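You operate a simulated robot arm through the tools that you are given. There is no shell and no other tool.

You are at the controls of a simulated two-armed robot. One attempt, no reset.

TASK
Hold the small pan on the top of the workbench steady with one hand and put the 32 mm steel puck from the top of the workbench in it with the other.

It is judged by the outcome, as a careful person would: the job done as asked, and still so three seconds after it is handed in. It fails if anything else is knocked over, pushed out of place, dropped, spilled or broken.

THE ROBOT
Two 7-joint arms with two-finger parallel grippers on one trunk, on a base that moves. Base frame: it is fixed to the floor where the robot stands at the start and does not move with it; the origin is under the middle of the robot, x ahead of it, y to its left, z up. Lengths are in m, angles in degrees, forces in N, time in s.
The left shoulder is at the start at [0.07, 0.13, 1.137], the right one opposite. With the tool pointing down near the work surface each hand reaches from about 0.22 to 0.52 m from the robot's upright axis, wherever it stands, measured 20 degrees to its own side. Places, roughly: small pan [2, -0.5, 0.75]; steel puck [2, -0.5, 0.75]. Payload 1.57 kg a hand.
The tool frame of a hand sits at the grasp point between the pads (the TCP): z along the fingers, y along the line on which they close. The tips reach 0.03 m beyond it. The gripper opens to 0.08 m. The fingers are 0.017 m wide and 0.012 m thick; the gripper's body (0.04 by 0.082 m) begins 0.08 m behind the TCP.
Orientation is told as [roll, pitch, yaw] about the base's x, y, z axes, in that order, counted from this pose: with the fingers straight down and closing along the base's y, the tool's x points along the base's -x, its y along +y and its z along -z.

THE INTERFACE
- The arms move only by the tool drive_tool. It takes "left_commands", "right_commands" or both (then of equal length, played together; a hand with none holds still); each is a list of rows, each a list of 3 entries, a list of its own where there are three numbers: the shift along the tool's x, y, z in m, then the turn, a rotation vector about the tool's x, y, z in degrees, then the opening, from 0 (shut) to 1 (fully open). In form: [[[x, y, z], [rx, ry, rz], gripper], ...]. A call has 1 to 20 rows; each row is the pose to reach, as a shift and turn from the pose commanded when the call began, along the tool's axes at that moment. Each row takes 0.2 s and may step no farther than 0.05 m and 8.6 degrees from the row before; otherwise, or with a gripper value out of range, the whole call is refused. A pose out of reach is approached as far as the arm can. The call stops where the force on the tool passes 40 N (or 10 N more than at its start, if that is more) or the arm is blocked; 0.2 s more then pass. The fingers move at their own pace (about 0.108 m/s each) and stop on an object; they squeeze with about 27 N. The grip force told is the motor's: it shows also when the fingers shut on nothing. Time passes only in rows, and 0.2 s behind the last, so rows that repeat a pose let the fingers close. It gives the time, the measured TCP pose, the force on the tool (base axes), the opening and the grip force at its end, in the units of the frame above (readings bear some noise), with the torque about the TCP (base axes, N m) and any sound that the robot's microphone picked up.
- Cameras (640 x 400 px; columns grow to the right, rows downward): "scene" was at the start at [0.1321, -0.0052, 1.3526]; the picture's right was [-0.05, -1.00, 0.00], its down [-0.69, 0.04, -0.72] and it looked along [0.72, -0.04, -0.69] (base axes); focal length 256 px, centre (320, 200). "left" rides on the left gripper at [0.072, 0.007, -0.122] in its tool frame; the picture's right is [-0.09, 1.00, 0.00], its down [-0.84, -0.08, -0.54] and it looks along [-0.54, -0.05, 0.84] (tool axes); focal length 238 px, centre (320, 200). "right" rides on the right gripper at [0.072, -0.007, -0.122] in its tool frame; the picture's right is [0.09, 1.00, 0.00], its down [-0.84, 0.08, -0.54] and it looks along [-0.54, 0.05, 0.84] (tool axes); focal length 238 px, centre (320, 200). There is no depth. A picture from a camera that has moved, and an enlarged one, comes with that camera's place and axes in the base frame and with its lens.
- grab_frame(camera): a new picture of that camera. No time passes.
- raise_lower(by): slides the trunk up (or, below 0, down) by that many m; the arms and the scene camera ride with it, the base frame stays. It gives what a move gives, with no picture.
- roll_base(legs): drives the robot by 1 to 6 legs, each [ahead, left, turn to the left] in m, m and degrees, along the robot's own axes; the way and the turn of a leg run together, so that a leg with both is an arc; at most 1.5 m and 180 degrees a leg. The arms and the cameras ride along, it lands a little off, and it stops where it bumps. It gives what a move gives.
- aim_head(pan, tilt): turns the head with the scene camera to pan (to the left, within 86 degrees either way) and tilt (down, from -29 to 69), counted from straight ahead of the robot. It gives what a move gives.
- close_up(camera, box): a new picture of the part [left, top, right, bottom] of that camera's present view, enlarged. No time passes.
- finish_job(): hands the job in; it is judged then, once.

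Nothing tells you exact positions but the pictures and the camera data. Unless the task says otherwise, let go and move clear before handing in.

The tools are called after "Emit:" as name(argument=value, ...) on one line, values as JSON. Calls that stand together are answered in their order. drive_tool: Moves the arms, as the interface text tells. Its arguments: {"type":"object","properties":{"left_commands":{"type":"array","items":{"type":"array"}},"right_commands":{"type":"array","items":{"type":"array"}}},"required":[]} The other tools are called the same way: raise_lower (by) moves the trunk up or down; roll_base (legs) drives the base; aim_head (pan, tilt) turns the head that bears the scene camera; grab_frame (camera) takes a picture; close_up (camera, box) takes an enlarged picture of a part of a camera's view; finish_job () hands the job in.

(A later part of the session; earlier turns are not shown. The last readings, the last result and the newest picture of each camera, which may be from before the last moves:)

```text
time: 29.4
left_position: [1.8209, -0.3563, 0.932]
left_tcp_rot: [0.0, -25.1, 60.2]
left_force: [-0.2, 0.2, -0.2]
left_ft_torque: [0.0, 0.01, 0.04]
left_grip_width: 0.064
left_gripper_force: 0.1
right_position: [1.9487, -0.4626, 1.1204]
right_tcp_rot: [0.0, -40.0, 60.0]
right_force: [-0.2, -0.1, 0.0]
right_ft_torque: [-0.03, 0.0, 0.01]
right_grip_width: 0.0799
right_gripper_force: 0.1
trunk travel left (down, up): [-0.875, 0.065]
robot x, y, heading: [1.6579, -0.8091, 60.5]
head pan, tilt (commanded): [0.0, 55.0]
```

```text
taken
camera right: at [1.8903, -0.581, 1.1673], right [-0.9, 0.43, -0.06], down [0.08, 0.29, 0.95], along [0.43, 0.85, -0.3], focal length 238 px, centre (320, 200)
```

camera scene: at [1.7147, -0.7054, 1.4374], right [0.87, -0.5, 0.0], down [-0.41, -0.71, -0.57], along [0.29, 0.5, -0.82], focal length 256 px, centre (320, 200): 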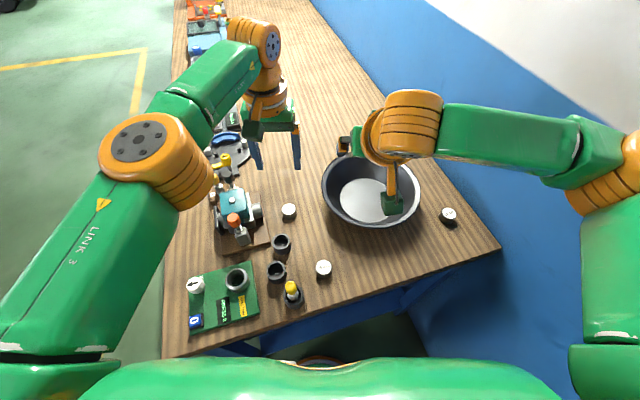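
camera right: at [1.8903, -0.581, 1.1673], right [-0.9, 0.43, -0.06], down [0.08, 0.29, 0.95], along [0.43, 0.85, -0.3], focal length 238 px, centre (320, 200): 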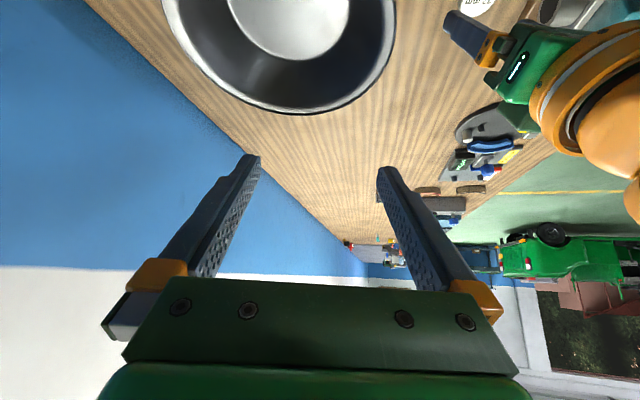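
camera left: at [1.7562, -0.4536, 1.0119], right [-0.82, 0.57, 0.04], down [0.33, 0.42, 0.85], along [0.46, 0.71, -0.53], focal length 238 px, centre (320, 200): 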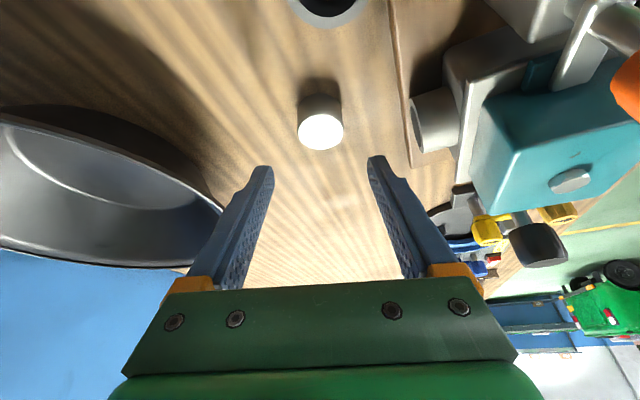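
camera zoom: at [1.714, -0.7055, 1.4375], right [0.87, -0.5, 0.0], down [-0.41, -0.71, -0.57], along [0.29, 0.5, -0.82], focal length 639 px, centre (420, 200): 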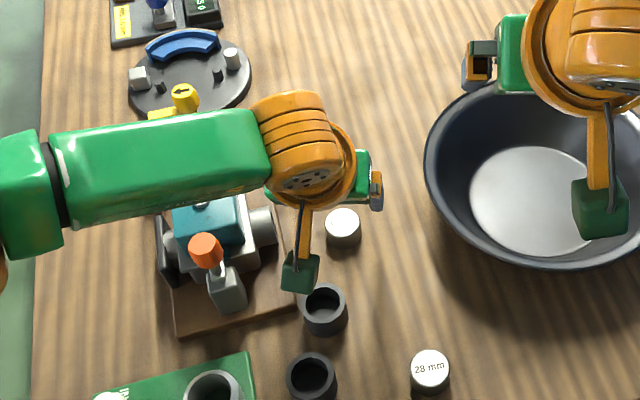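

The puck sits between the open fingers and the machine is clear. I'll lower the last 4.6 cm, stopping just above the bench top.

Emit:
drive_tool(left_commands=[[[0.0066, 0, 0.014], [0, 0, 0], 0.8], [[0.013, 0, 0.028], [0, 0, 0], 0.8], [[0.0194, 0, 0.0417], [0, 0, 0], 0.8], [[0.0194, 0, 0.0417], [0, 0, 0], 0.8]])

Emit:
grab_frame(camera="left")

Emit:
close_up(camera="left", box=[220, 100, 420, 225])

Emit:
close_up(camera="scene", box=[220, 150, 340, 250])

```text
time: 30.4
left_position: [1.8213, -0.3567, 0.8862]
left_tcp_rot: [0.1, -24.9, 60.3]
left_force: [-0.4, 0.5, -0.3]
left_ft_torque: [0.0, 0.01, 0.0]
left_grip_width: 0.0643
left_gripper_force: 0.0
right_position: [1.9501, -0.4624, 1.1211]
right_tcp_rot: [0.0, -40.0, 60.2]
right_force: [0.2, 0.3, 0.2]
right_ft_torque: [0.05, -0.02, 0.01]
right_grip_width: 0.08
right_gripper_force: 0.1
trunk travel left (down, up): [-0.875, 0.065]
robot x, y, heading: [1.6566, -0.8127, 60.0]
head pan, tilt (commanded): [0.0, 55.0]
```

```text
taken
camera left: at [1.7562, -0.4539, 0.966], right [-0.82, 0.57, 0.04], down [0.33, 0.42, 0.85], along [0.46, 0.71, -0.53], focal length 238 px, centre (320, 200)
```

left: 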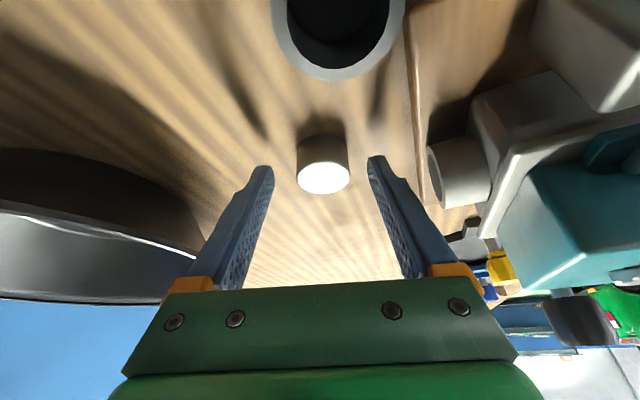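

```text
3.20 times, centred on (320, 162) of left
camera zoom: at [1.7562, -0.4539, 0.966], right [-0.82, 0.57, 0.04], down [0.33, 0.42, 0.85], along [0.46, 0.71, -0.53], focal length 763 px, centre (320, 320)
```

zoom: 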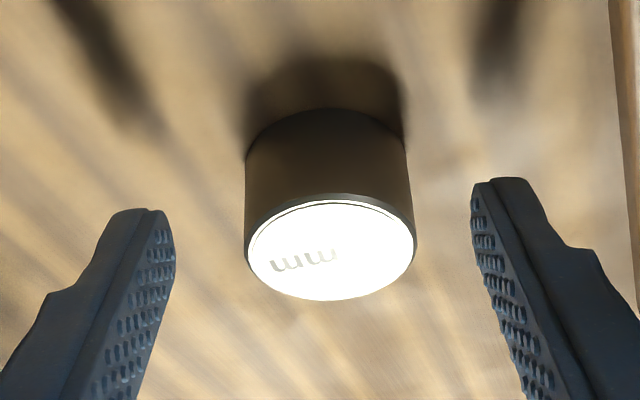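

```text
4.00 times, centred on (280, 200) of scene
camera zoom: at [1.7141, -0.7055, 1.4375], right [0.87, -0.5, 0.0], down [-0.41, -0.71, -0.57], along [0.29, 0.5, -0.82], focal length 1023 px, centre (480, 200)
```

zoom: 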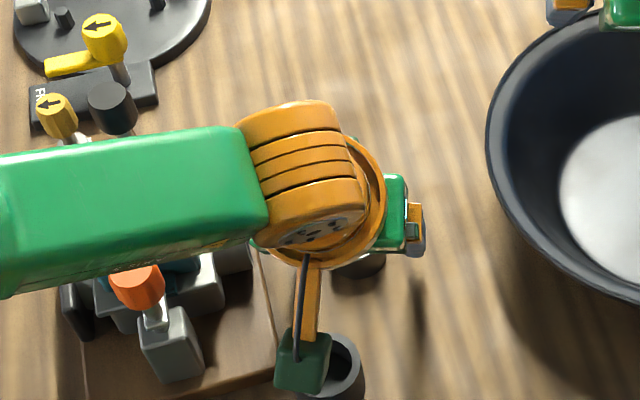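

The puck is centred between the fingers. Comparing views, the bench top is nearer z≈0.843, so I'll lower another 8 mm, nudge 2 mm left, then close on the puck.

Emit:
drive_tool(left_commands=[[[0.001, 0.002, 0.0084], [0, 0, 0], 0.8], [[0.001, 0.002, 0.0084], [0, 0, 0], 0.8]])

Emit:
close_up(camera="left", box=[220, 100, 420, 225])

```text
time: 31.0
left_position: [1.8203, -0.353, 0.878]
left_tcp_rot: [-0.1, -25.0, 60.2]
left_force: [0.0, -0.2, -0.8]
left_ft_torque: [-0.05, 0.0, 0.01]
left_grip_width: 0.0641
left_gripper_force: 0.0
right_position: [1.9495, -0.4628, 1.1202]
right_tcp_rot: [0.1, -40.1, 60.2]
right_force: [-0.1, -0.2, -0.1]
right_ft_torque: [-0.02, 0.02, 0.03]
right_grip_width: 0.0799
right_gripper_force: 0.0
trunk travel left (down, up): [-0.875, 0.065]
robot x, y, heading: [1.6548, -0.8166, 59.9]
head pan, tilt (commanded): [0.0, 55.0]
```

```text
3.20 times, centred on (320, 162) of left
camera zoom: at [1.7561, -0.4504, 0.9583], right [-0.82, 0.57, 0.04], down [0.33, 0.42, 0.84], along [0.46, 0.71, -0.53], focal length 763 px, centre (320, 320)
```

zoom: 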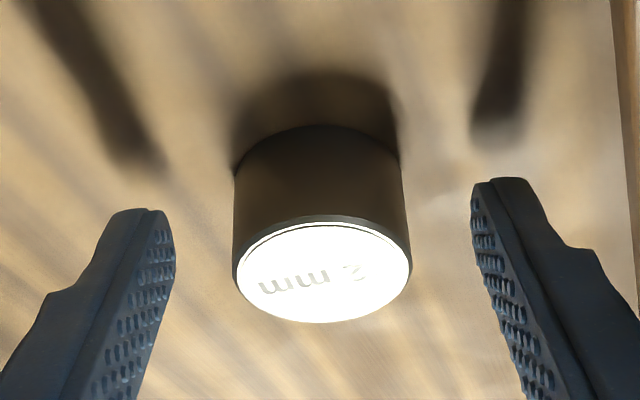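

Finger tips are just above the bench with good overlap on the puck. Closing the left gripper now.

Emit:
drive_tool(left_commands=[[[0, 0, 0], [0, 0, 0], 0.3], [[0, 0, 0], [0, 0, 0], 0.3], [[0, 0, 0], [0, 0, 0], 0.3], [[0, 0, 0], [0, 0, 0], 0.3]])

Emit:
close_up(camera="left", box=[220, 100, 420, 225])

```text
time: 32.0
left_position: [1.8205, -0.3533, 0.879]
left_tcp_rot: [-0.1, -25.0, 60.4]
left_force: [0.4, -1.0, 0.6]
left_ft_torque: [-0.03, -0.03, -0.01]
left_grip_width: 0.0369
left_gripper_force: 27.5
right_position: [1.9495, -0.4622, 1.1206]
right_tcp_rot: [0.0, -40.0, 60.2]
right_force: [-0.9, 0.3, 0.4]
right_ft_torque: [-0.01, 0.03, 0.04]
right_grip_width: 0.08
right_gripper_force: 0.0
trunk travel left (down, up): [-0.875, 0.065]
robot x, y, heading: [1.6527, -0.8106, 60.2]
head pan, tilt (commanded): [0.0, 55.0]
```

```text
3.20 times, centred on (320, 162) of left
camera zoom: at [1.7561, -0.4502, 0.9584], right [-0.82, 0.57, 0.04], down [0.33, 0.42, 0.85], along [0.46, 0.71, -0.53], focal length 763 px, centre (320, 320)
```

zoom: 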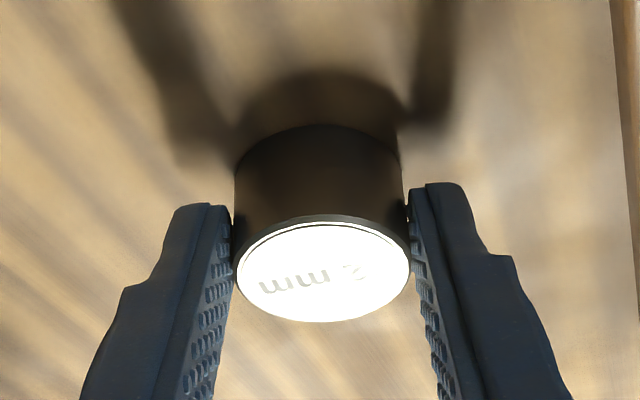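

The gripper stopped at 36.9 mm with 27.5 N, so the puck is held. I'll lift it straight up.

Emit:
drive_tool(left_commands=[[[-0.0085, 0, -0.0181], [0, 0, 0], 0.2], [[-0.0254, 0, -0.0544], [0, 0, 0], 0.2], [[-0.0423, 0, -0.0906], [0, 0, 0], 0.2], [[-0.0592, 0, -0.1269], [0, 0, 0], 0.2], [[-0.0718, 0, -0.1541], [0, 0, 0], 0.2], [[-0.0718, 0, -0.1541], [0, 0, 0], 0.2]])

Emit:
grab_frame(camera="left")

Emit:
grab_frame(camera="right")

Emit:
grab_frame(camera="scene")

```text
time: 33.4
left_position: [1.8202, -0.3534, 1.0489]
left_tcp_rot: [-0.1, -25.0, 60.2]
left_force: [0.4, 0.6, -1.8]
left_ft_torque: [-0.04, 0.03, 0.0]
left_grip_width: 0.037
left_gripper_force: 27.1
right_position: [1.9504, -0.4622, 1.1215]
right_tcp_rot: [0.0, -40.0, 60.1]
right_force: [0.2, -0.5, -0.6]
right_ft_torque: [-0.01, 0.0, -0.01]
right_grip_width: 0.08
right_gripper_force: 0.0
trunk travel left (down, up): [-0.875, 0.065]
robot x, y, heading: [1.6526, -0.8115, 59.9]
head pan, tilt (commanded): [0.0, 55.0]
```

```text
taken
camera left: at [1.7552, -0.4499, 1.1291], right [-0.82, 0.57, 0.04], down [0.33, 0.42, 0.84], along [0.46, 0.71, -0.53], focal length 238 px, centre (320, 200)
```

left: 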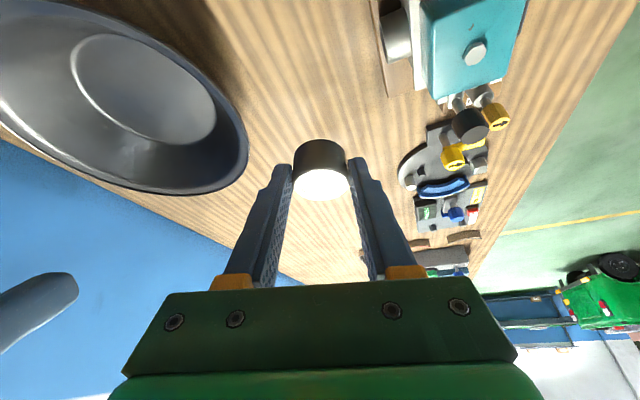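

```text
taken
camera right: at [1.8906, -0.5804, 1.1671], right [-0.9, 0.43, -0.06], down [0.08, 0.29, 0.95], along [0.43, 0.85, -0.3], focal length 238 px, centre (320, 200)
```

right: 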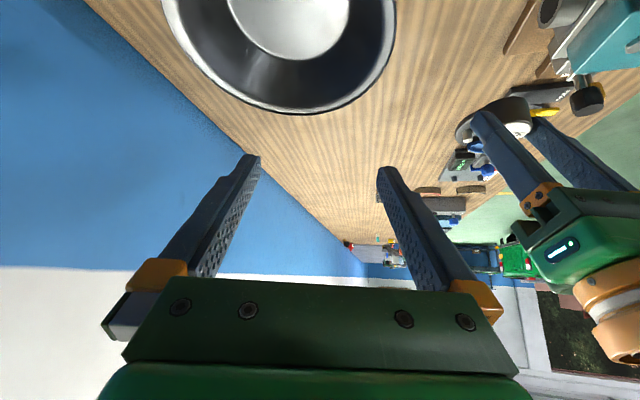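

```text
taken
camera scene: at [1.7143, -0.7047, 1.4374], right [0.87, -0.5, 0.0], down [-0.41, -0.71, -0.57], along [0.29, 0.5, -0.82], focal length 256 px, centre (320, 200)
```

scene: 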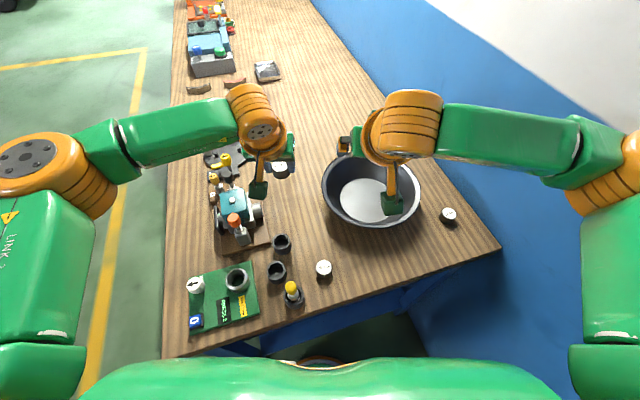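

The puck is safely up. Next I'll measure the pan precisely from all three cameras before gripping its rim with the right hand.

Emit:
close_up(camera="left", box=[0, 0, 270, 200])

Emit:
close_up(camera="right", box=[150, 0, 410, 130])

Emit:
close_up(camera="scene", box=[300, 130, 460, 240])

```text
2.00 times, centred on (135, 100) of left
camera zoom: at [1.7552, -0.4499, 1.1291], right [-0.82, 0.57, 0.04], down [0.33, 0.42, 0.84], along [0.46, 0.71, -0.53], focal length 477 px, centre (690, 400)
```

zoom: 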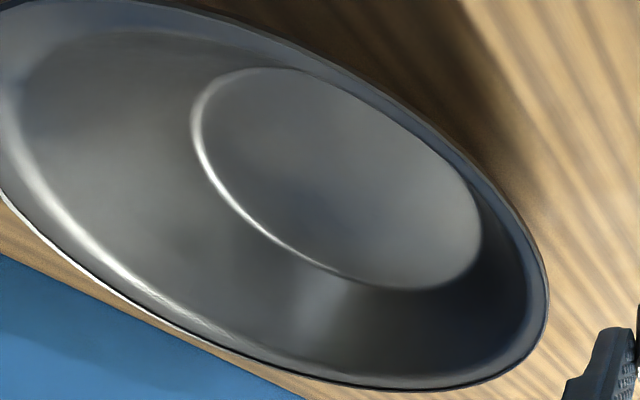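

```text
2.46 times, centred on (280, 65) of right
camera zoom: at [1.8906, -0.5804, 1.1671], right [-0.9, 0.43, -0.06], down [0.08, 0.29, 0.95], along [0.43, 0.85, -0.3], focal length 587 px, centre (418, 532)
```

zoom: 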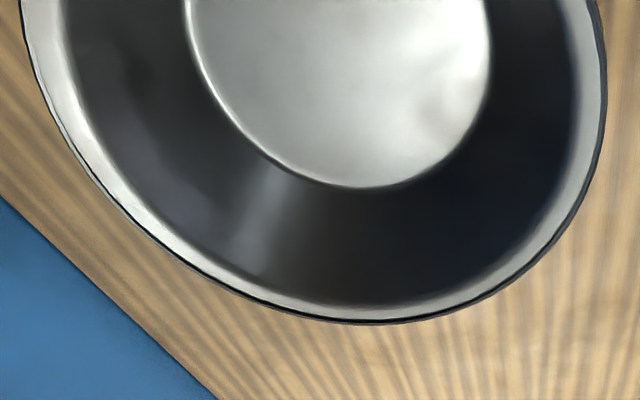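

```text
3.64 times, centred on (380, 185) of scene
camera zoom: at [1.7143, -0.7047, 1.4374], right [0.87, -0.5, 0.0], down [-0.41, -0.71, -0.57], along [0.29, 0.5, -0.82], focal length 930 px, centre (102, 254)
```

zoom: 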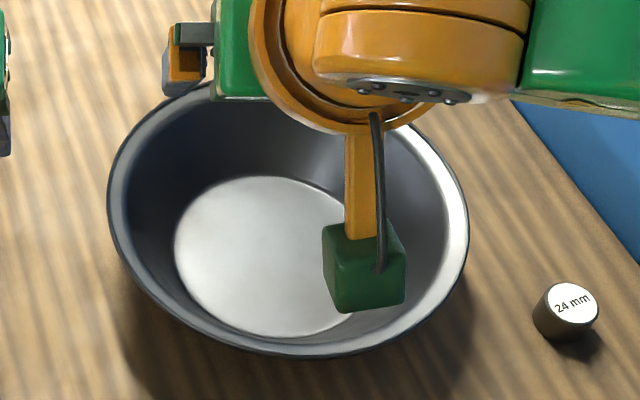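

All three cameras agree: pan centre (2.034, -0.413), rim z≈0.911, rim radius≈0.127, floor radius≈0.077. To pinch the slanted near wall, I need to turn the right hand 90° about its finger axis, with its camera to the right. I'll check elbow clearance to the wall first.

Emit:
aim_head(pan=-60, tilt=40)

Emit:
grab_frame(camera="scene")

```text
time: 34.7
left_position: [1.8193, -0.3517, 1.0492]
left_tcp_rot: [-0.2, -25.0, 60.2]
left_force: [-0.3, 0.4, -2.2]
left_ft_torque: [-0.06, -0.01, -0.03]
left_grip_width: 0.0371
left_gripper_force: 27.1
right_position: [1.9493, -0.4614, 1.1217]
right_tcp_rot: [0.0, -40.0, 60.1]
right_force: [-0.5, 0.2, 1.3]
right_ft_torque: [0.04, 0.01, -0.01]
right_grip_width: 0.0799
right_gripper_force: 0.0
trunk travel left (down, up): [-0.875, 0.065]
robot x, y, heading: [1.6558, -0.8112, 60.1]
head pan, tilt (commanded): [-60.0, 40.0]
```

```text
taken
camera scene: at [1.7634, -0.7671, 1.4581], right [0.0, -1.0, 0.0], down [-0.64, 0.0, -0.77], along [0.77, 0.0, -0.64], focal length 256 px, centre (320, 200)
```

scene: 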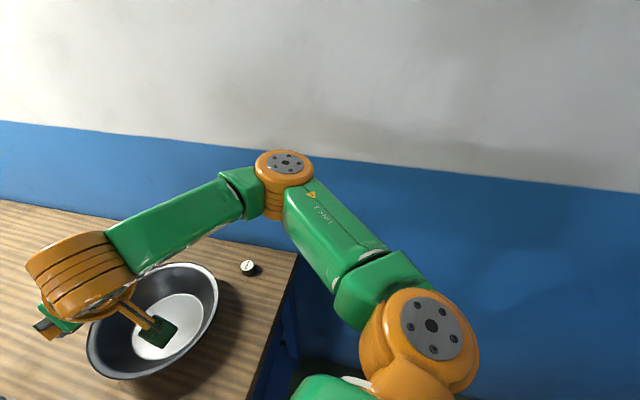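

The elbow has well over 10 cm to the wall. I'll rotate the right hand -90° about its finger axis in the air, narrowing its opening for the thin rim.

Emit:
drive_tool(right_commands=[[[0, 0, 0], [0, 0, -7.5], 0.45], [[0, 0, 0], [0, 0, -15], 0.45], [[0, 0, 0], [0, 0, -22.5], 0.45], [[0, 0, 0], [0, 0, -30], 0.45], [[0, 0, 0], [0, 0, -37.5], 0.45], [[0, 0, 0], [0, 0, -45], 0.45], [[0, 0, 0], [0, 0, -52.5], 0.45], [[0, 0, 0], [0, 0, -60], 0.45], [[0, 0, 0], [0, 0, -67.5], 0.45], [[0, 0, 0], [0, 0, -75], 0.45], [[0, 0, 0], [0, 0, -82.5], 0.45], [[0, 0, 0], [0, 0, -90], 0.45], [[0, 0, 0], [0, 0, -90], 0.45]])

Emit:
grab_frame(camera="right")

Emit:
grab_frame(camera="scene")

```text
time: 37.5
left_position: [1.8201, -0.3524, 1.0494]
left_tcp_rot: [-0.1, -24.9, 60.3]
left_force: [-0.6, 0.5, -1.5]
left_ft_torque: [-0.04, 0.02, 0.04]
left_grip_width: 0.0372
left_gripper_force: 27.7
right_position: [1.9505, -0.4621, 1.1205]
right_tcp_rot: [-40.0, 0.1, 150.1]
right_force: [-0.6, 0.1, 0.0]
right_ft_torque: [-0.03, 0.0, 0.01]
right_grip_width: 0.0362
right_gripper_force: 0.1
trunk travel left (down, up): [-0.875, 0.065]
robot x, y, heading: [1.6534, -0.8062, 60.2]
head pan, tilt (commanded): [-60.0, 40.0]
```

```text
taken
camera right: at [1.9771, -0.561, 1.2178], right [-0.3, -0.71, -0.64], down [-0.93, 0.06, 0.37], along [-0.22, 0.7, -0.68], focal length 238 px, centre (320, 200)
```

right: 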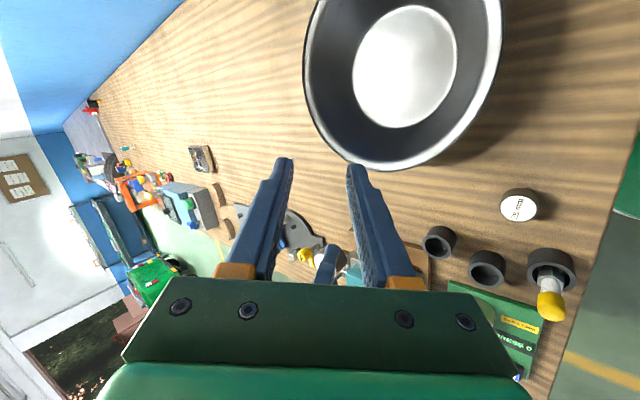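

```text
taken
camera scene: at [1.7635, -0.7672, 1.4581], right [0.0, -1.0, 0.0], down [-0.64, 0.0, -0.77], along [0.77, 0.0, -0.64], focal length 256 px, centre (320, 200)
```

scene: 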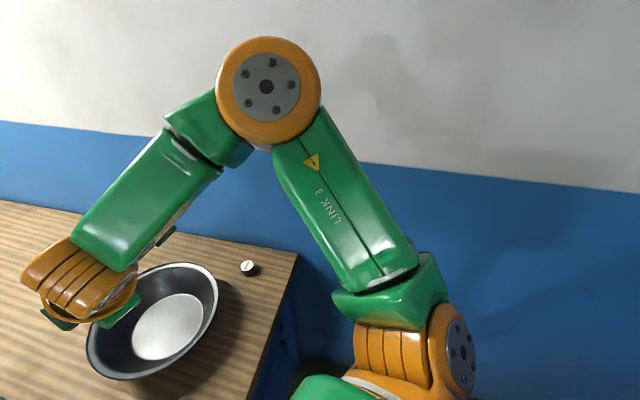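

The wrist turned freely and the elbow folded upward, well away from the wall. I'll bring the right hand down to a pre-grasp pose just outside the near rim.

Emit:
drive_tool(right_commands=[[[0.0096, 0.0335, 0.0169], [0, 0, 0], 0.45], [[0.0191, 0.067, 0.0338], [0, 0, 0], 0.45], [[0.0287, 0.1005, 0.0508], [0, 0, 0], 0.45], [[0.0382, 0.134, 0.0677], [0, 0, 0], 0.45], [[0.0478, 0.1675, 0.0846], [0, 0, 0], 0.45], [[0.0478, 0.1675, 0.0846], [0, 0, 0], 0.45]])

Emit:
grab_frame(camera="right")

Emit:
grab_frame(camera="scene")

Emit:
grab_frame(camera="left")

```text
time: 38.9
left_position: [1.8183, -0.3539, 1.0487]
left_tcp_rot: [-0.1, -25.1, 60.3]
left_force: [-0.2, -0.2, -1.8]
left_ft_torque: [-0.01, 0.0, 0.0]
left_grip_width: 0.0373
left_gripper_force: 27.2
right_position: [1.9534, -0.5507, 0.9478]
right_tcp_rot: [-40.1, 0.0, 150.0]
right_force: [0.5, 0.0, 0.0]
right_ft_torque: [0.01, -0.02, -0.02]
right_grip_width: 0.0362
right_gripper_force: 0.0
trunk travel left (down, up): [-0.875, 0.065]
robot x, y, heading: [1.6515, -0.8091, 60.3]
head pan, tilt (commanded): [-60.0, 40.0]
```

```text
taken
camera right: at [1.9807, -0.6503, 1.0453], right [-0.3, -0.71, -0.64], down [-0.93, 0.06, 0.37], along [-0.22, 0.7, -0.68], focal length 238 px, centre (320, 200)
```

right: 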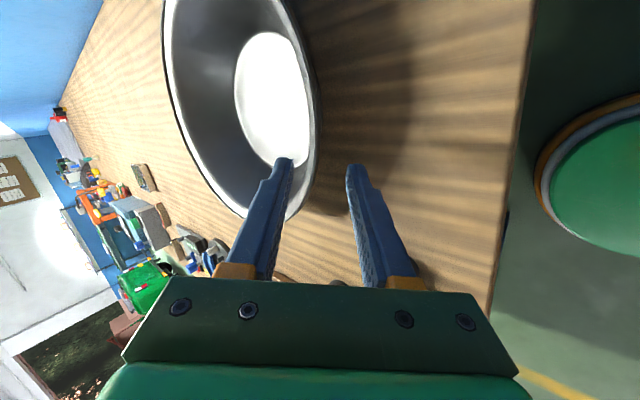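

```text
taken
camera scene: at [1.7633, -0.7672, 1.4581], right [0.0, -1.0, 0.0], down [-0.64, 0.0, -0.77], along [0.77, 0.0, -0.64], focal length 256 px, centre (320, 200)
```

scene: 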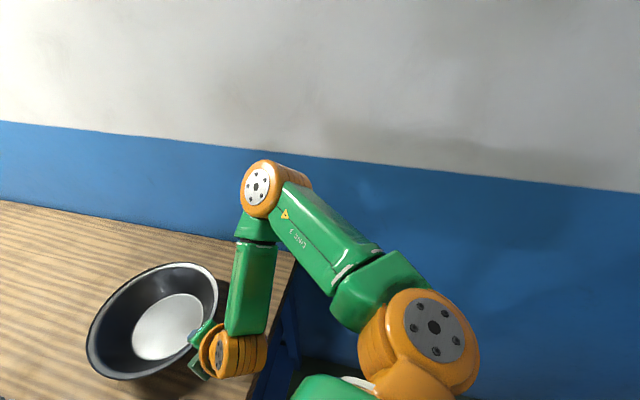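

```text
taken
camera left: at [1.7552, -0.4499, 1.1288], right [-0.82, 0.57, 0.04], down [0.33, 0.42, 0.84], along [0.46, 0.71, -0.53], focal length 238 px, centre (320, 200)
```

left: 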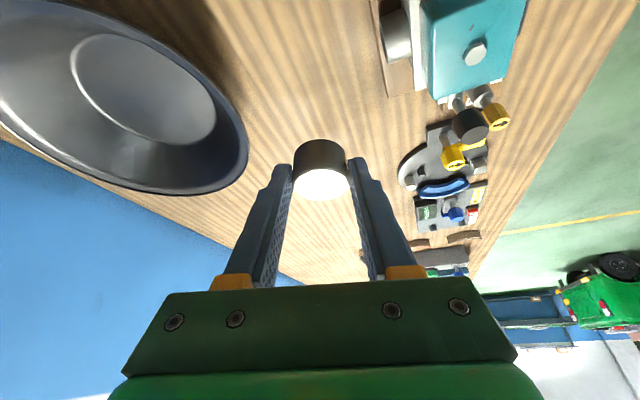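

The fingers straddle the line of the near rim. I'll zoom to check their alignment with the wall before sliding in.

Emit:
close_up(camera="right", box=[200, 80, 420, 220])

Emit:
aim_head(pan=-20, tilt=50)

Emit:
grab_frame(camera="scene")

Emit:
close_up(camera="scene", box=[220, 120, 420, 260])

```text
2.86 times, centred on (310, 150) of right
camera zoom: at [1.9807, -0.6503, 1.0453], right [-0.3, -0.71, -0.64], down [-0.93, 0.06, 0.37], along [-0.22, 0.7, -0.68], focal length 681 px, centre (349, 343)
```

zoom: 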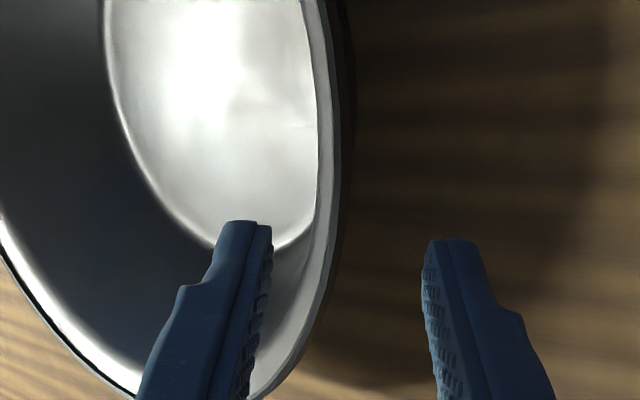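

```text
time: 40.0
left_position: [1.8195, -0.3535, 1.0484]
left_tcp_rot: [-0.1, -25.0, 60.3]
left_force: [0.6, 0.2, -1.6]
left_ft_torque: [0.0, -0.04, -0.03]
left_grip_width: 0.0369
left_gripper_force: 26.7
right_position: [1.9537, -0.5519, 0.9482]
right_tcp_rot: [-40.0, 0.1, 150.2]
right_force: [0.5, -0.5, 0.2]
right_ft_torque: [0.03, 0.01, 0.0]
right_grip_width: 0.0362
right_gripper_force: 0.0
trunk travel left (down, up): [-0.875, 0.065]
robot x, y, heading: [1.6526, -0.8102, 60.2]
head pan, tilt (commanded): [-20.0, 50.0]
```

```text
taken
camera scene: at [1.7374, -0.718, 1.4439], right [0.64, -0.77, 0.0], down [-0.59, -0.49, -0.64], along [0.49, 0.41, -0.77], focal length 256 px, centre (320, 200)
```

scene: 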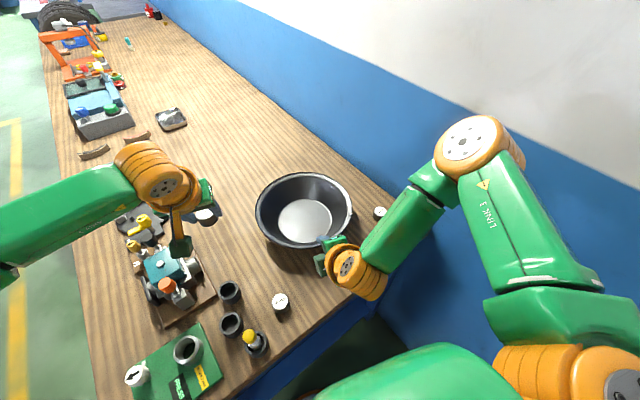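

```text
2.86 times, centred on (320, 190) of scene
camera zoom: at [1.7374, -0.718, 1.4439], right [0.64, -0.77, 0.0], down [-0.59, -0.49, -0.64], along [0.49, 0.41, -0.77], focal length 731 px, centre (320, 229)
```

zoom: 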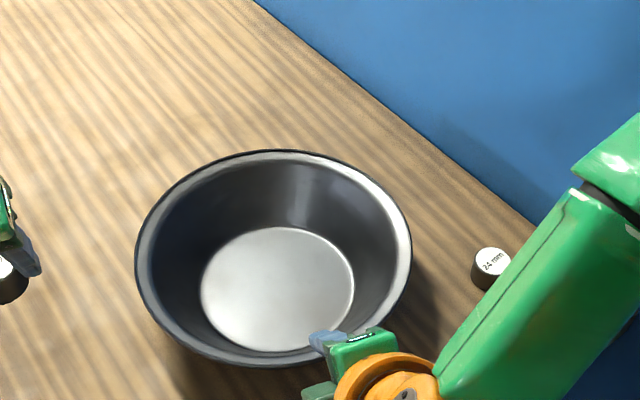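

The whole rim is visible and confirms the pan centre at (2.035, -0.413). The near rim point lies within 2 mm of the middle of my right finger gap. I'll slide the fingers along the wall so that one goes inside and one outside.

Emit:
drive_tool(right_commands=[[[0, -0.001, 0.01], [0, 0, 0], 0.45], [[0, -0.002, 0.02], [0, 0, 0], 0.45], [[0, -0.002, 0.03], [0, 0, 0], 0.45], [[0, -0.002, 0.03], [0, 0, 0], 0.45]])

Emit:
close_up(camera="right", box=[200, 80, 420, 220])

Emit:
close_up(camera="scene", box=[220, 120, 420, 260])

```text
time: 41.0
left_position: [1.8198, -0.3537, 1.0491]
left_tcp_rot: [-0.1, -25.0, 60.4]
left_force: [-0.1, 0.5, -1.9]
left_ft_torque: [-0.05, 0.02, 0.01]
left_grip_width: 0.0369
left_gripper_force: 27.0
right_position: [1.9638, -0.5323, 0.9262]
right_tcp_rot: [-40.0, 0.0, 150.1]
right_force: [-1.4, 0.8, -0.6]
right_ft_torque: [-0.01, 0.01, 0.0]
right_grip_width: 0.0359
right_gripper_force: 0.0
trunk travel left (down, up): [-0.875, 0.065]
robot x, y, heading: [1.6542, -0.8123, 59.8]
head pan, tilt (commanded): [-20.0, 50.0]
```

```text
2.86 times, centred on (310, 150) of right
camera zoom: at [1.9913, -0.6312, 1.0237], right [-0.3, -0.71, -0.64], down [-0.93, 0.06, 0.37], along [-0.22, 0.7, -0.68], focal length 681 px, centre (349, 343)
```

zoom: 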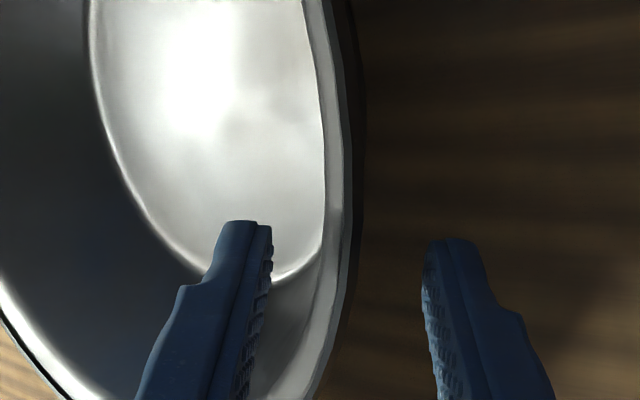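

```text
2.86 times, centred on (320, 190) of scene
camera zoom: at [1.7372, -0.7178, 1.4439], right [0.64, -0.76, 0.0], down [-0.59, -0.49, -0.64], along [0.49, 0.41, -0.77], focal length 731 px, centre (320, 229)
```

zoom: 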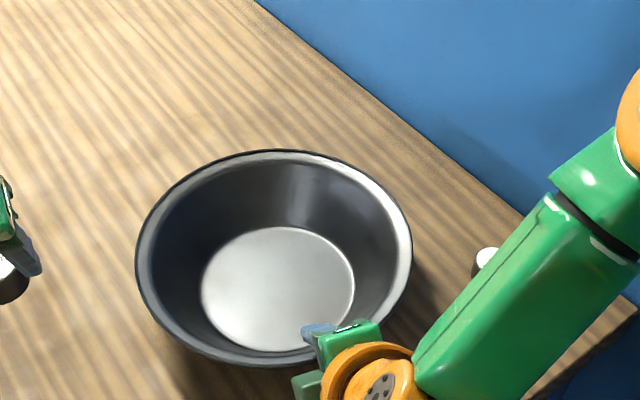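

The rim is entering cleanly between the fingers, with no contact so far. I'll continue the remaining 3 cm.

Emit:
drive_tool(right_commands=[[[0, 0, 0.01], [0, 0, 0], 0.45], [[0, 0, 0.02], [0, 0, 0], 0.45], [[0, 0, 0.03], [0, 0, 0], 0.45], [[0, 0, 0.03], [0, 0, 0], 0.45]])

Emit:
close_up(camera="right", box=[200, 80, 420, 220])

Emit:
close_up(camera="scene", box=[220, 120, 420, 260])

```text
time: 42.0
left_position: [1.8199, -0.3535, 1.0492]
left_tcp_rot: [-0.1, -25.0, 60.3]
left_force: [1.0, 0.0, -2.3]
left_ft_torque: [0.02, 0.02, 0.02]
left_grip_width: 0.037
left_gripper_force: 27.0
right_position: [1.9745, -0.5133, 0.9047]
right_tcp_rot: [-40.0, 0.0, 150.1]
right_force: [0.5, 0.2, 0.3]
right_ft_torque: [0.03, -0.05, -0.01]
right_grip_width: 0.0359
right_gripper_force: 0.1
trunk travel left (down, up): [-0.875, 0.065]
robot x, y, heading: [1.6524, -0.8118, 60.0]
head pan, tilt (commanded): [-20.0, 50.0]
```

```text
2.86 times, centred on (310, 150) of right
camera zoom: at [2.0013, -0.6131, 1.0017], right [-0.3, -0.71, -0.64], down [-0.93, 0.06, 0.37], along [-0.22, 0.7, -0.68], focal length 681 px, centre (349, 343)
```

zoom: 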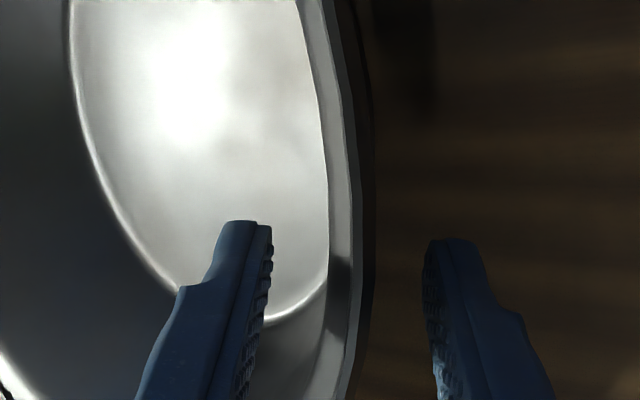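

```text
2.86 times, centred on (320, 190) of scene
camera zoom: at [1.7372, -0.7178, 1.4439], right [0.64, -0.76, 0.0], down [-0.59, -0.49, -0.64], along [0.49, 0.41, -0.77], focal length 731 px, centre (320, 229)
```

zoom: 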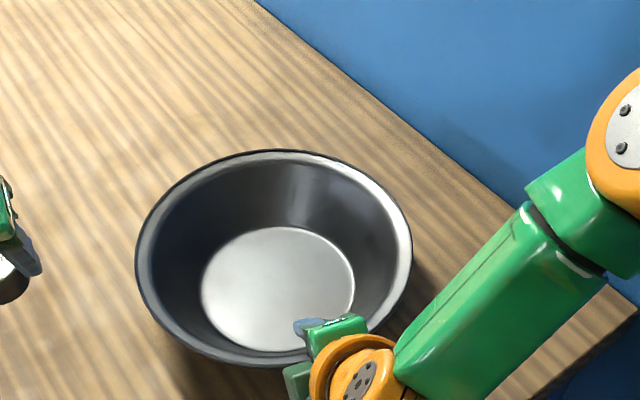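

The wall is centred in the gap with no contact force. I'll close the right gripper on the pan's rim.

Emit:
drive_tool(right_commands=[[[0, 0, 0], [0, 0, 0], 0.2], [[0, 0, 0], [0, 0, 0], 0.0], [[0, 0, 0], [0, 0, 0], 0.0], [[0, 0, 0], [0, 0, 0], 0.0]])

Emit:
close_up(camera="right", box=[200, 80, 420, 220])

Emit:
close_up(camera="scene", box=[220, 120, 420, 260])

```text
time: 43.0
left_position: [1.8193, -0.3527, 1.05]
left_tcp_rot: [-0.1, -25.0, 60.3]
left_force: [0.7, -1.4, -0.6]
left_ft_torque: [-0.04, 0.03, 0.02]
left_grip_width: 0.0368
left_gripper_force: 27.2
right_position: [1.9754, -0.5136, 0.9053]
right_tcp_rot: [-40.0, 0.0, 150.2]
right_force: [1.4, 4.8, 7.3]
right_ft_torque: [0.7, 0.14, -0.14]
right_grip_width: 0.0109
right_gripper_force: 27.2
trunk travel left (down, up): [-0.875, 0.065]
robot x, y, heading: [1.6543, -0.8105, 60.1]
head pan, tilt (commanded): [-20.0, 50.0]
```

```text
2.86 times, centred on (310, 150) of right
camera zoom: at [2.0011, -0.613, 1.0021], right [-0.3, -0.71, -0.64], down [-0.93, 0.06, 0.37], along [-0.22, 0.7, -0.68], focal length 681 px, centre (349, 343)
```

zoom: 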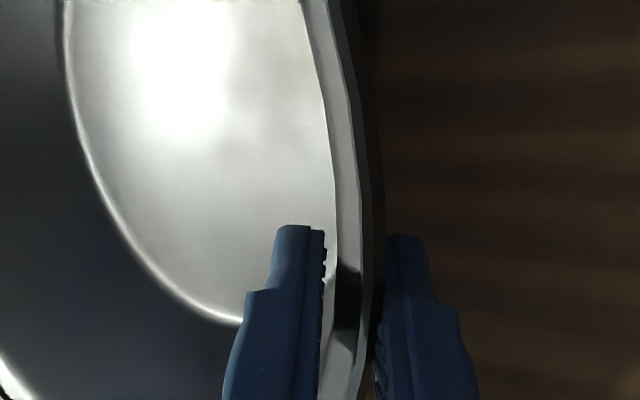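

```text
2.86 times, centred on (320, 190) of scene
camera zoom: at [1.7369, -0.7177, 1.444], right [0.64, -0.76, 0.0], down [-0.59, -0.49, -0.64], along [0.49, 0.41, -0.77], focal length 731 px, centre (320, 229)
```

zoom: 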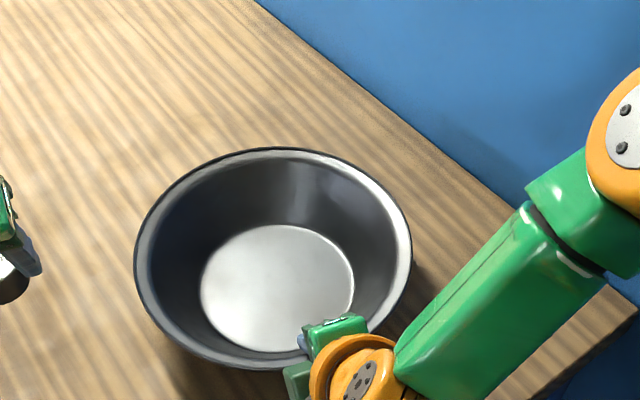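

The right hand now holds the rim with about 27 N, and the pan stayed flat and in place. Next I'll turn the left hand 30° toward the pan, keeping the puck level, so the two hands come in from opposite sides.

Emit:
drive_tool(left_commands=[[[0, 0, 0], [3.17, 0, 6.8], 0.2], [[0, 0, 0], [6.34, 0, 13.6], 0.2], [[0, 0, 0], [9.51, 0, 20.4], 0.2], [[0, 0, 0], [12.68, 0, 27.19], 0.2], [[0, 0, 0], [12.68, 0, 27.19], 0.2]])

Emit:
grab_frame(camera="left")

Emit:
aim_head(pan=-10, tilt=52)

Emit:
grab_frame(camera="scene")

```text
time: 44.1
left_position: [1.8193, -0.3524, 1.0489]
left_tcp_rot: [-0.1, -25.1, 30.2]
left_force: [-0.1, -0.1, -1.6]
left_ft_torque: [-0.01, 0.02, -0.03]
left_grip_width: 0.0368
left_gripper_force: 26.7
right_position: [1.9734, -0.5131, 0.905]
right_tcp_rot: [-39.9, 0.0, 150.1]
right_force: [1.3, 3.6, 6.8]
right_ft_torque: [0.63, 0.23, -0.17]
right_grip_width: 0.0109
right_gripper_force: 27.0
trunk travel left (down, up): [-0.875, 0.065]
robot x, y, heading: [1.6539, -0.8116, 60.2]
head pan, tilt (commanded): [-20.0, 50.0]
```

```text
taken
camera left: at [1.7145, -0.4043, 1.1289], right [-0.43, 0.9, 0.04], down [0.5, 0.2, 0.85], along [0.76, 0.38, -0.53], focal length 238 px, centre (320, 200)
```

left: 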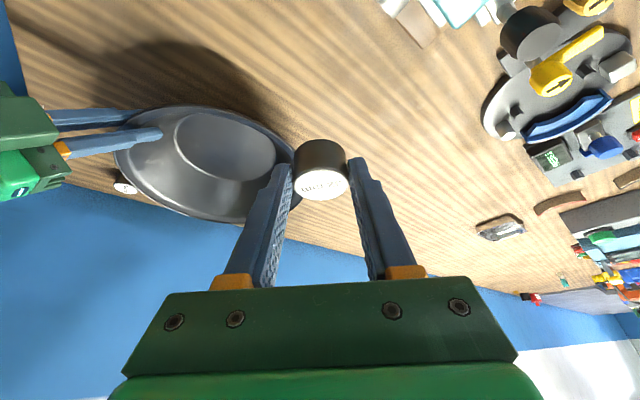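

```text
time: 44.9
left_position: [1.8195, -0.3523, 1.05]
left_tcp_rot: [-0.1, -25.0, 30.2]
left_force: [0.4, -0.2, -2.2]
left_ft_torque: [0.01, 0.05, 0.0]
left_grip_width: 0.0369
left_gripper_force: 27.5
right_position: [1.9741, -0.515, 0.9058]
right_tcp_rot: [-40.1, 0.0, 150.0]
right_force: [2.4, 3.0, 7.8]
right_ft_torque: [0.66, 0.22, -0.15]
right_grip_width: 0.011
right_gripper_force: 26.7
trunk travel left (down, up): [-0.875, 0.065]
robot x, y, heading: [1.6543, -0.8125, 60.1]
head pan, tilt (commanded): [-10.0, 52.0]
```

```text
taken
camera scene: at [1.7263, -0.71, 1.4413], right [0.77, -0.64, 0.0], down [-0.51, -0.6, -0.62], along [0.4, 0.47, -0.79], focal length 256 px, centre (320, 200)
```

scene: 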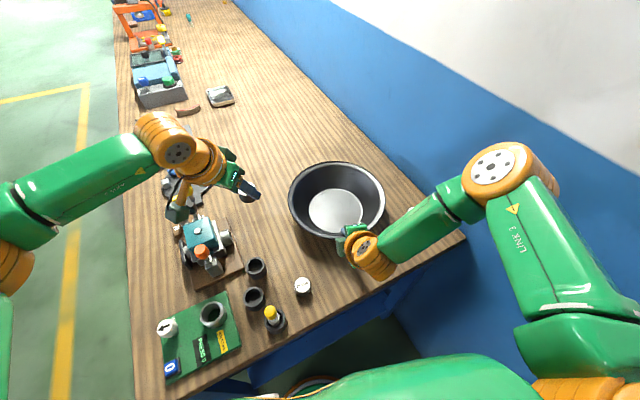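

Both hands are clear of each other. I'll carry the puck over the pan at a height well above the rim.

Emit:
drive_tool(left_commands=[[[-0.0238, -0.028, 0.0175], [0, 0, 0], 0.2], [[-0.0476, -0.056, 0.035], [0, 0, 0], 0.2], [[-0.0714, -0.0841, 0.0525], [0, 0, 0], 0.2], [[-0.0952, -0.1122, 0.07], [0, 0, 0], 0.2], [[-0.119, -0.1402, 0.0875], [0, 0, 0], 0.2], [[-0.119, -0.1402, 0.0875], [0, 0, 0], 0.2]])

Emit:
grab_frame(camera="left")

Emit:
grab_frame(camera="scene")

Emit:
grab_frame(camera="right")

```text
time: 46.3
left_position: [1.9779, -0.4154, 1.0326]
left_tcp_rot: [0.1, -25.1, 30.2]
left_force: [0.6, 0.7, -2.0]
left_ft_torque: [-0.02, 0.07, 0.01]
left_grip_width: 0.0368
left_gripper_force: 26.8
left hand out of reach, approached as far as the arm can: row 4, 5, 6
right_position: [1.9741, -0.5155, 0.9055]
right_tcp_rot: [-40.1, -0.3, 150.2]
right_force: [-1.1, 0.5, 9.9]
right_ft_torque: [0.83, 0.5, 0.12]
right_grip_width: 0.0102
right_gripper_force: 27.5
trunk travel left (down, up): [-0.875, 0.065]
robot x, y, heading: [1.6502, -0.8096, 60.2]
head pan, tilt (commanded): [-10.0, 52.0]
```

```text
taken
camera left: at [1.8739, -0.4674, 1.1115], right [-0.43, 0.9, 0.04], down [0.5, 0.2, 0.85], along [0.76, 0.38, -0.53], focal length 238 px, centre (320, 200)
```

left: 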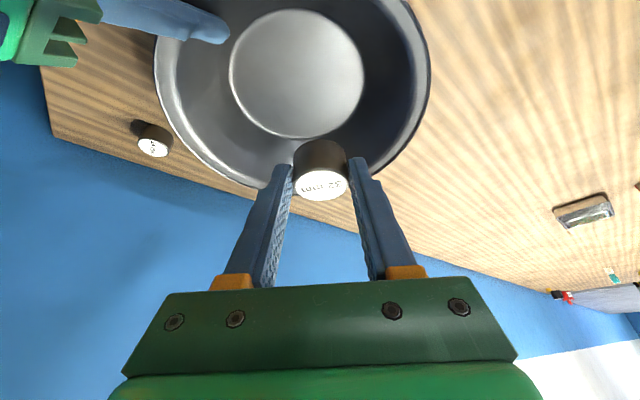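

```text
taken
camera scene: at [1.7276, -0.7132, 1.4415], right [0.77, -0.64, 0.0], down [-0.51, -0.6, -0.62], along [0.39, 0.47, -0.79], focal length 256 px, centre (320, 200)
```

scene: 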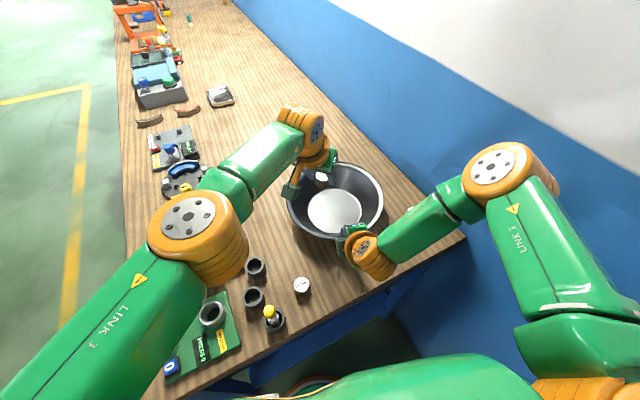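

```text
taken
camera right: at [2.0017, -0.6152, 1.0021], right [-0.3, -0.71, -0.64], down [-0.93, 0.06, 0.37], along [-0.22, 0.71, -0.67], focal length 238 px, centre (320, 200)
```

right: 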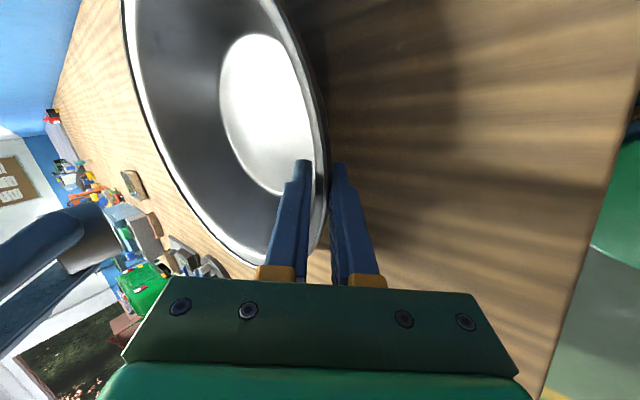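

The puck is over the pan's edge, but the left arm hits its reach limit before the middle, so the robot must stand closer. Before letting go of the pan, I'll check how much room the right elbow has from another angle.

Emit:
aim_head(pan=-70, tilt=40)

Emit:
grab_frame(camera="scene")

Emit:
aim_head(pan=10, tilt=52)

Emit:
grab_frame(camera="scene")

```text
time: 47.6
left_position: [1.9776, -0.4158, 1.032]
left_tcp_rot: [0.1, -25.2, 30.2]
left_force: [0.4, 0.0, -1.8]
left_ft_torque: [0.0, 0.01, -0.02]
left_grip_width: 0.0369
left_gripper_force: 27.2
right_position: [1.9744, -0.5155, 0.9053]
right_tcp_rot: [-40.1, 0.0, 150.2]
right_force: [1.0, -1.5, 8.2]
right_ft_torque: [0.68, 0.3, -0.12]
right_grip_width: 0.0102
right_gripper_force: 27.3
trunk travel left (down, up): [-0.875, 0.065]
robot x, y, heading: [1.6495, -0.8157, 60.3]
head pan, tilt (commanded): [-70.0, 40.0]
```

```text
taken
camera scene: at [1.7616, -0.7846, 1.4582], right [-0.17, -0.99, 0.0], down [-0.63, 0.11, -0.77], along [0.75, -0.13, -0.64], focal length 256 px, centre (320, 200)
```

scene: 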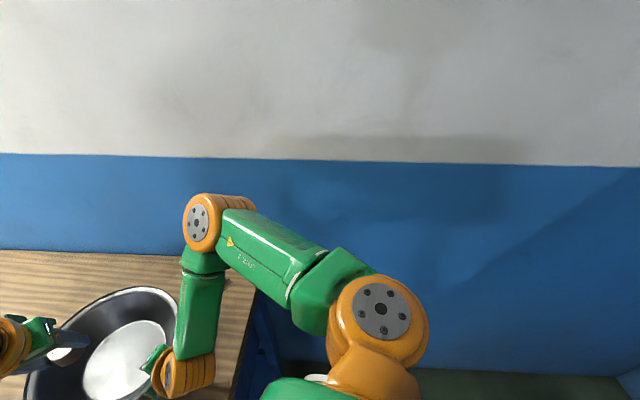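

```text
time: 49.1
left_position: [1.9782, -0.4142, 1.0326]
left_tcp_rot: [0.0, -25.1, 30.2]
left_force: [1.0, -0.5, -1.9]
left_ft_torque: [-0.03, -0.01, -0.02]
left_grip_width: 0.0369
left_gripper_force: 26.8
right_position: [1.9743, -0.5149, 0.9058]
right_tcp_rot: [-40.2, 0.0, 150.0]
right_force: [2.2, -1.4, 8.6]
right_ft_torque: [0.62, 0.26, -0.19]
right_grip_width: 0.0102
right_gripper_force: 27.2
trunk travel left (down, up): [-0.875, 0.065]
robot x, y, heading: [1.6547, -0.8096, 60.0]
head pan, tilt (commanded): [10.0, 52.0]
```

```text
taken
camera scene: at [1.7037, -0.6994, 1.4415], right [0.94, -0.34, 0.0], down [-0.27, -0.74, -0.62], along [0.21, 0.58, -0.79], focal length 256 px, centre (320, 200)
```

scene: 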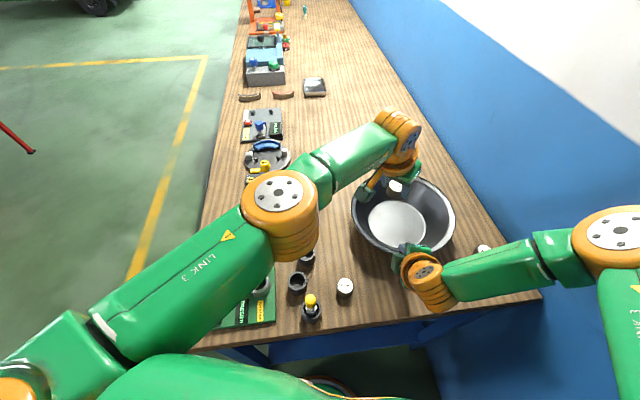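

Triangulating shows the right elbow at about (2.0, -0.68), roughly 20 cm from the wall, so there is room to come closer. I'll release the pan and back the right hand out along the way it went in, then retract the left hand holding the puck before moving the base.

Emit:
drive_tool(right_commands=[[[0, 0, 0], [0, 0, 0], 0.45], [[0, 0, 0], [0, 0, 0], 0.45], [[0, 0, -0.015], [0, 0, 0], 0.45], [[0, 0, -0.03], [0, 0, 0], 0.45], [[0, 0, -0.045], [0, 0, 0], 0.45], [[0, 0, -0.065], [0, 0, 0], 0.45], [[0, 0, -0.09], [0, 0, 0], 0.45], [[0, 0, -0.09], [0, 0, 0], 0.45]])

Emit:
grab_frame(camera="scene")

Emit:
grab_frame(camera="right")

```text
time: 50.9
left_position: [1.9773, -0.4119, 1.0303]
left_tcp_rot: [0.0, -25.1, 30.2]
left_force: [-0.7, 0.0, -2.8]
left_ft_torque: [-0.02, 0.0, 0.01]
left_grip_width: 0.0371
left_gripper_force: 26.8
right_position: [1.9454, -0.567, 0.9737]
right_tcp_rot: [-40.0, 0.0, 150.1]
right_force: [0.0, 0.2, -0.3]
right_ft_torque: [0.03, -0.03, 0.02]
right_grip_width: 0.0361
right_gripper_force: 0.1
trunk travel left (down, up): [-0.875, 0.065]
robot x, y, heading: [1.6536, -0.8089, 60.4]
head pan, tilt (commanded): [10.0, 52.0]
```

```text
taken
camera scene: at [1.7043, -0.6968, 1.4412], right [0.94, -0.34, 0.0], down [-0.27, -0.74, -0.62], along [0.21, 0.58, -0.79], focal length 256 px, centre (320, 200)
```

scene: 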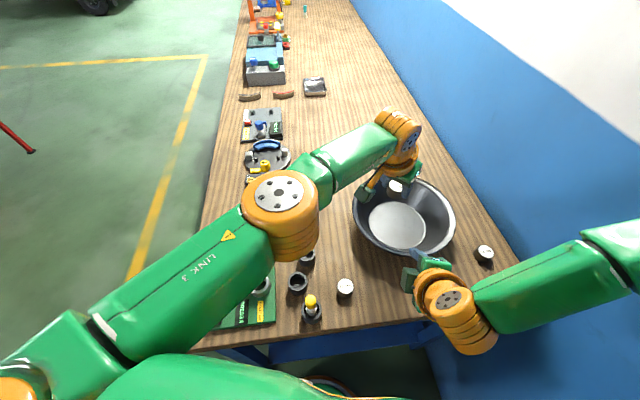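

```text
taken
camera right: at [1.9728, -0.6657, 1.0698], right [-0.3, -0.71, -0.64], down [-0.93, 0.06, 0.37], along [-0.22, 0.7, -0.68], focal length 238 px, centre (320, 200)
```

right: 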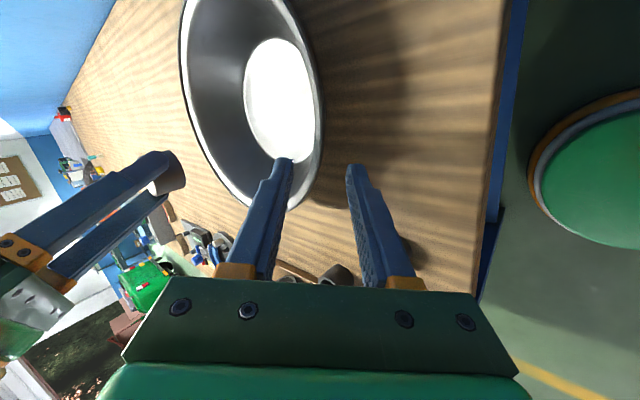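

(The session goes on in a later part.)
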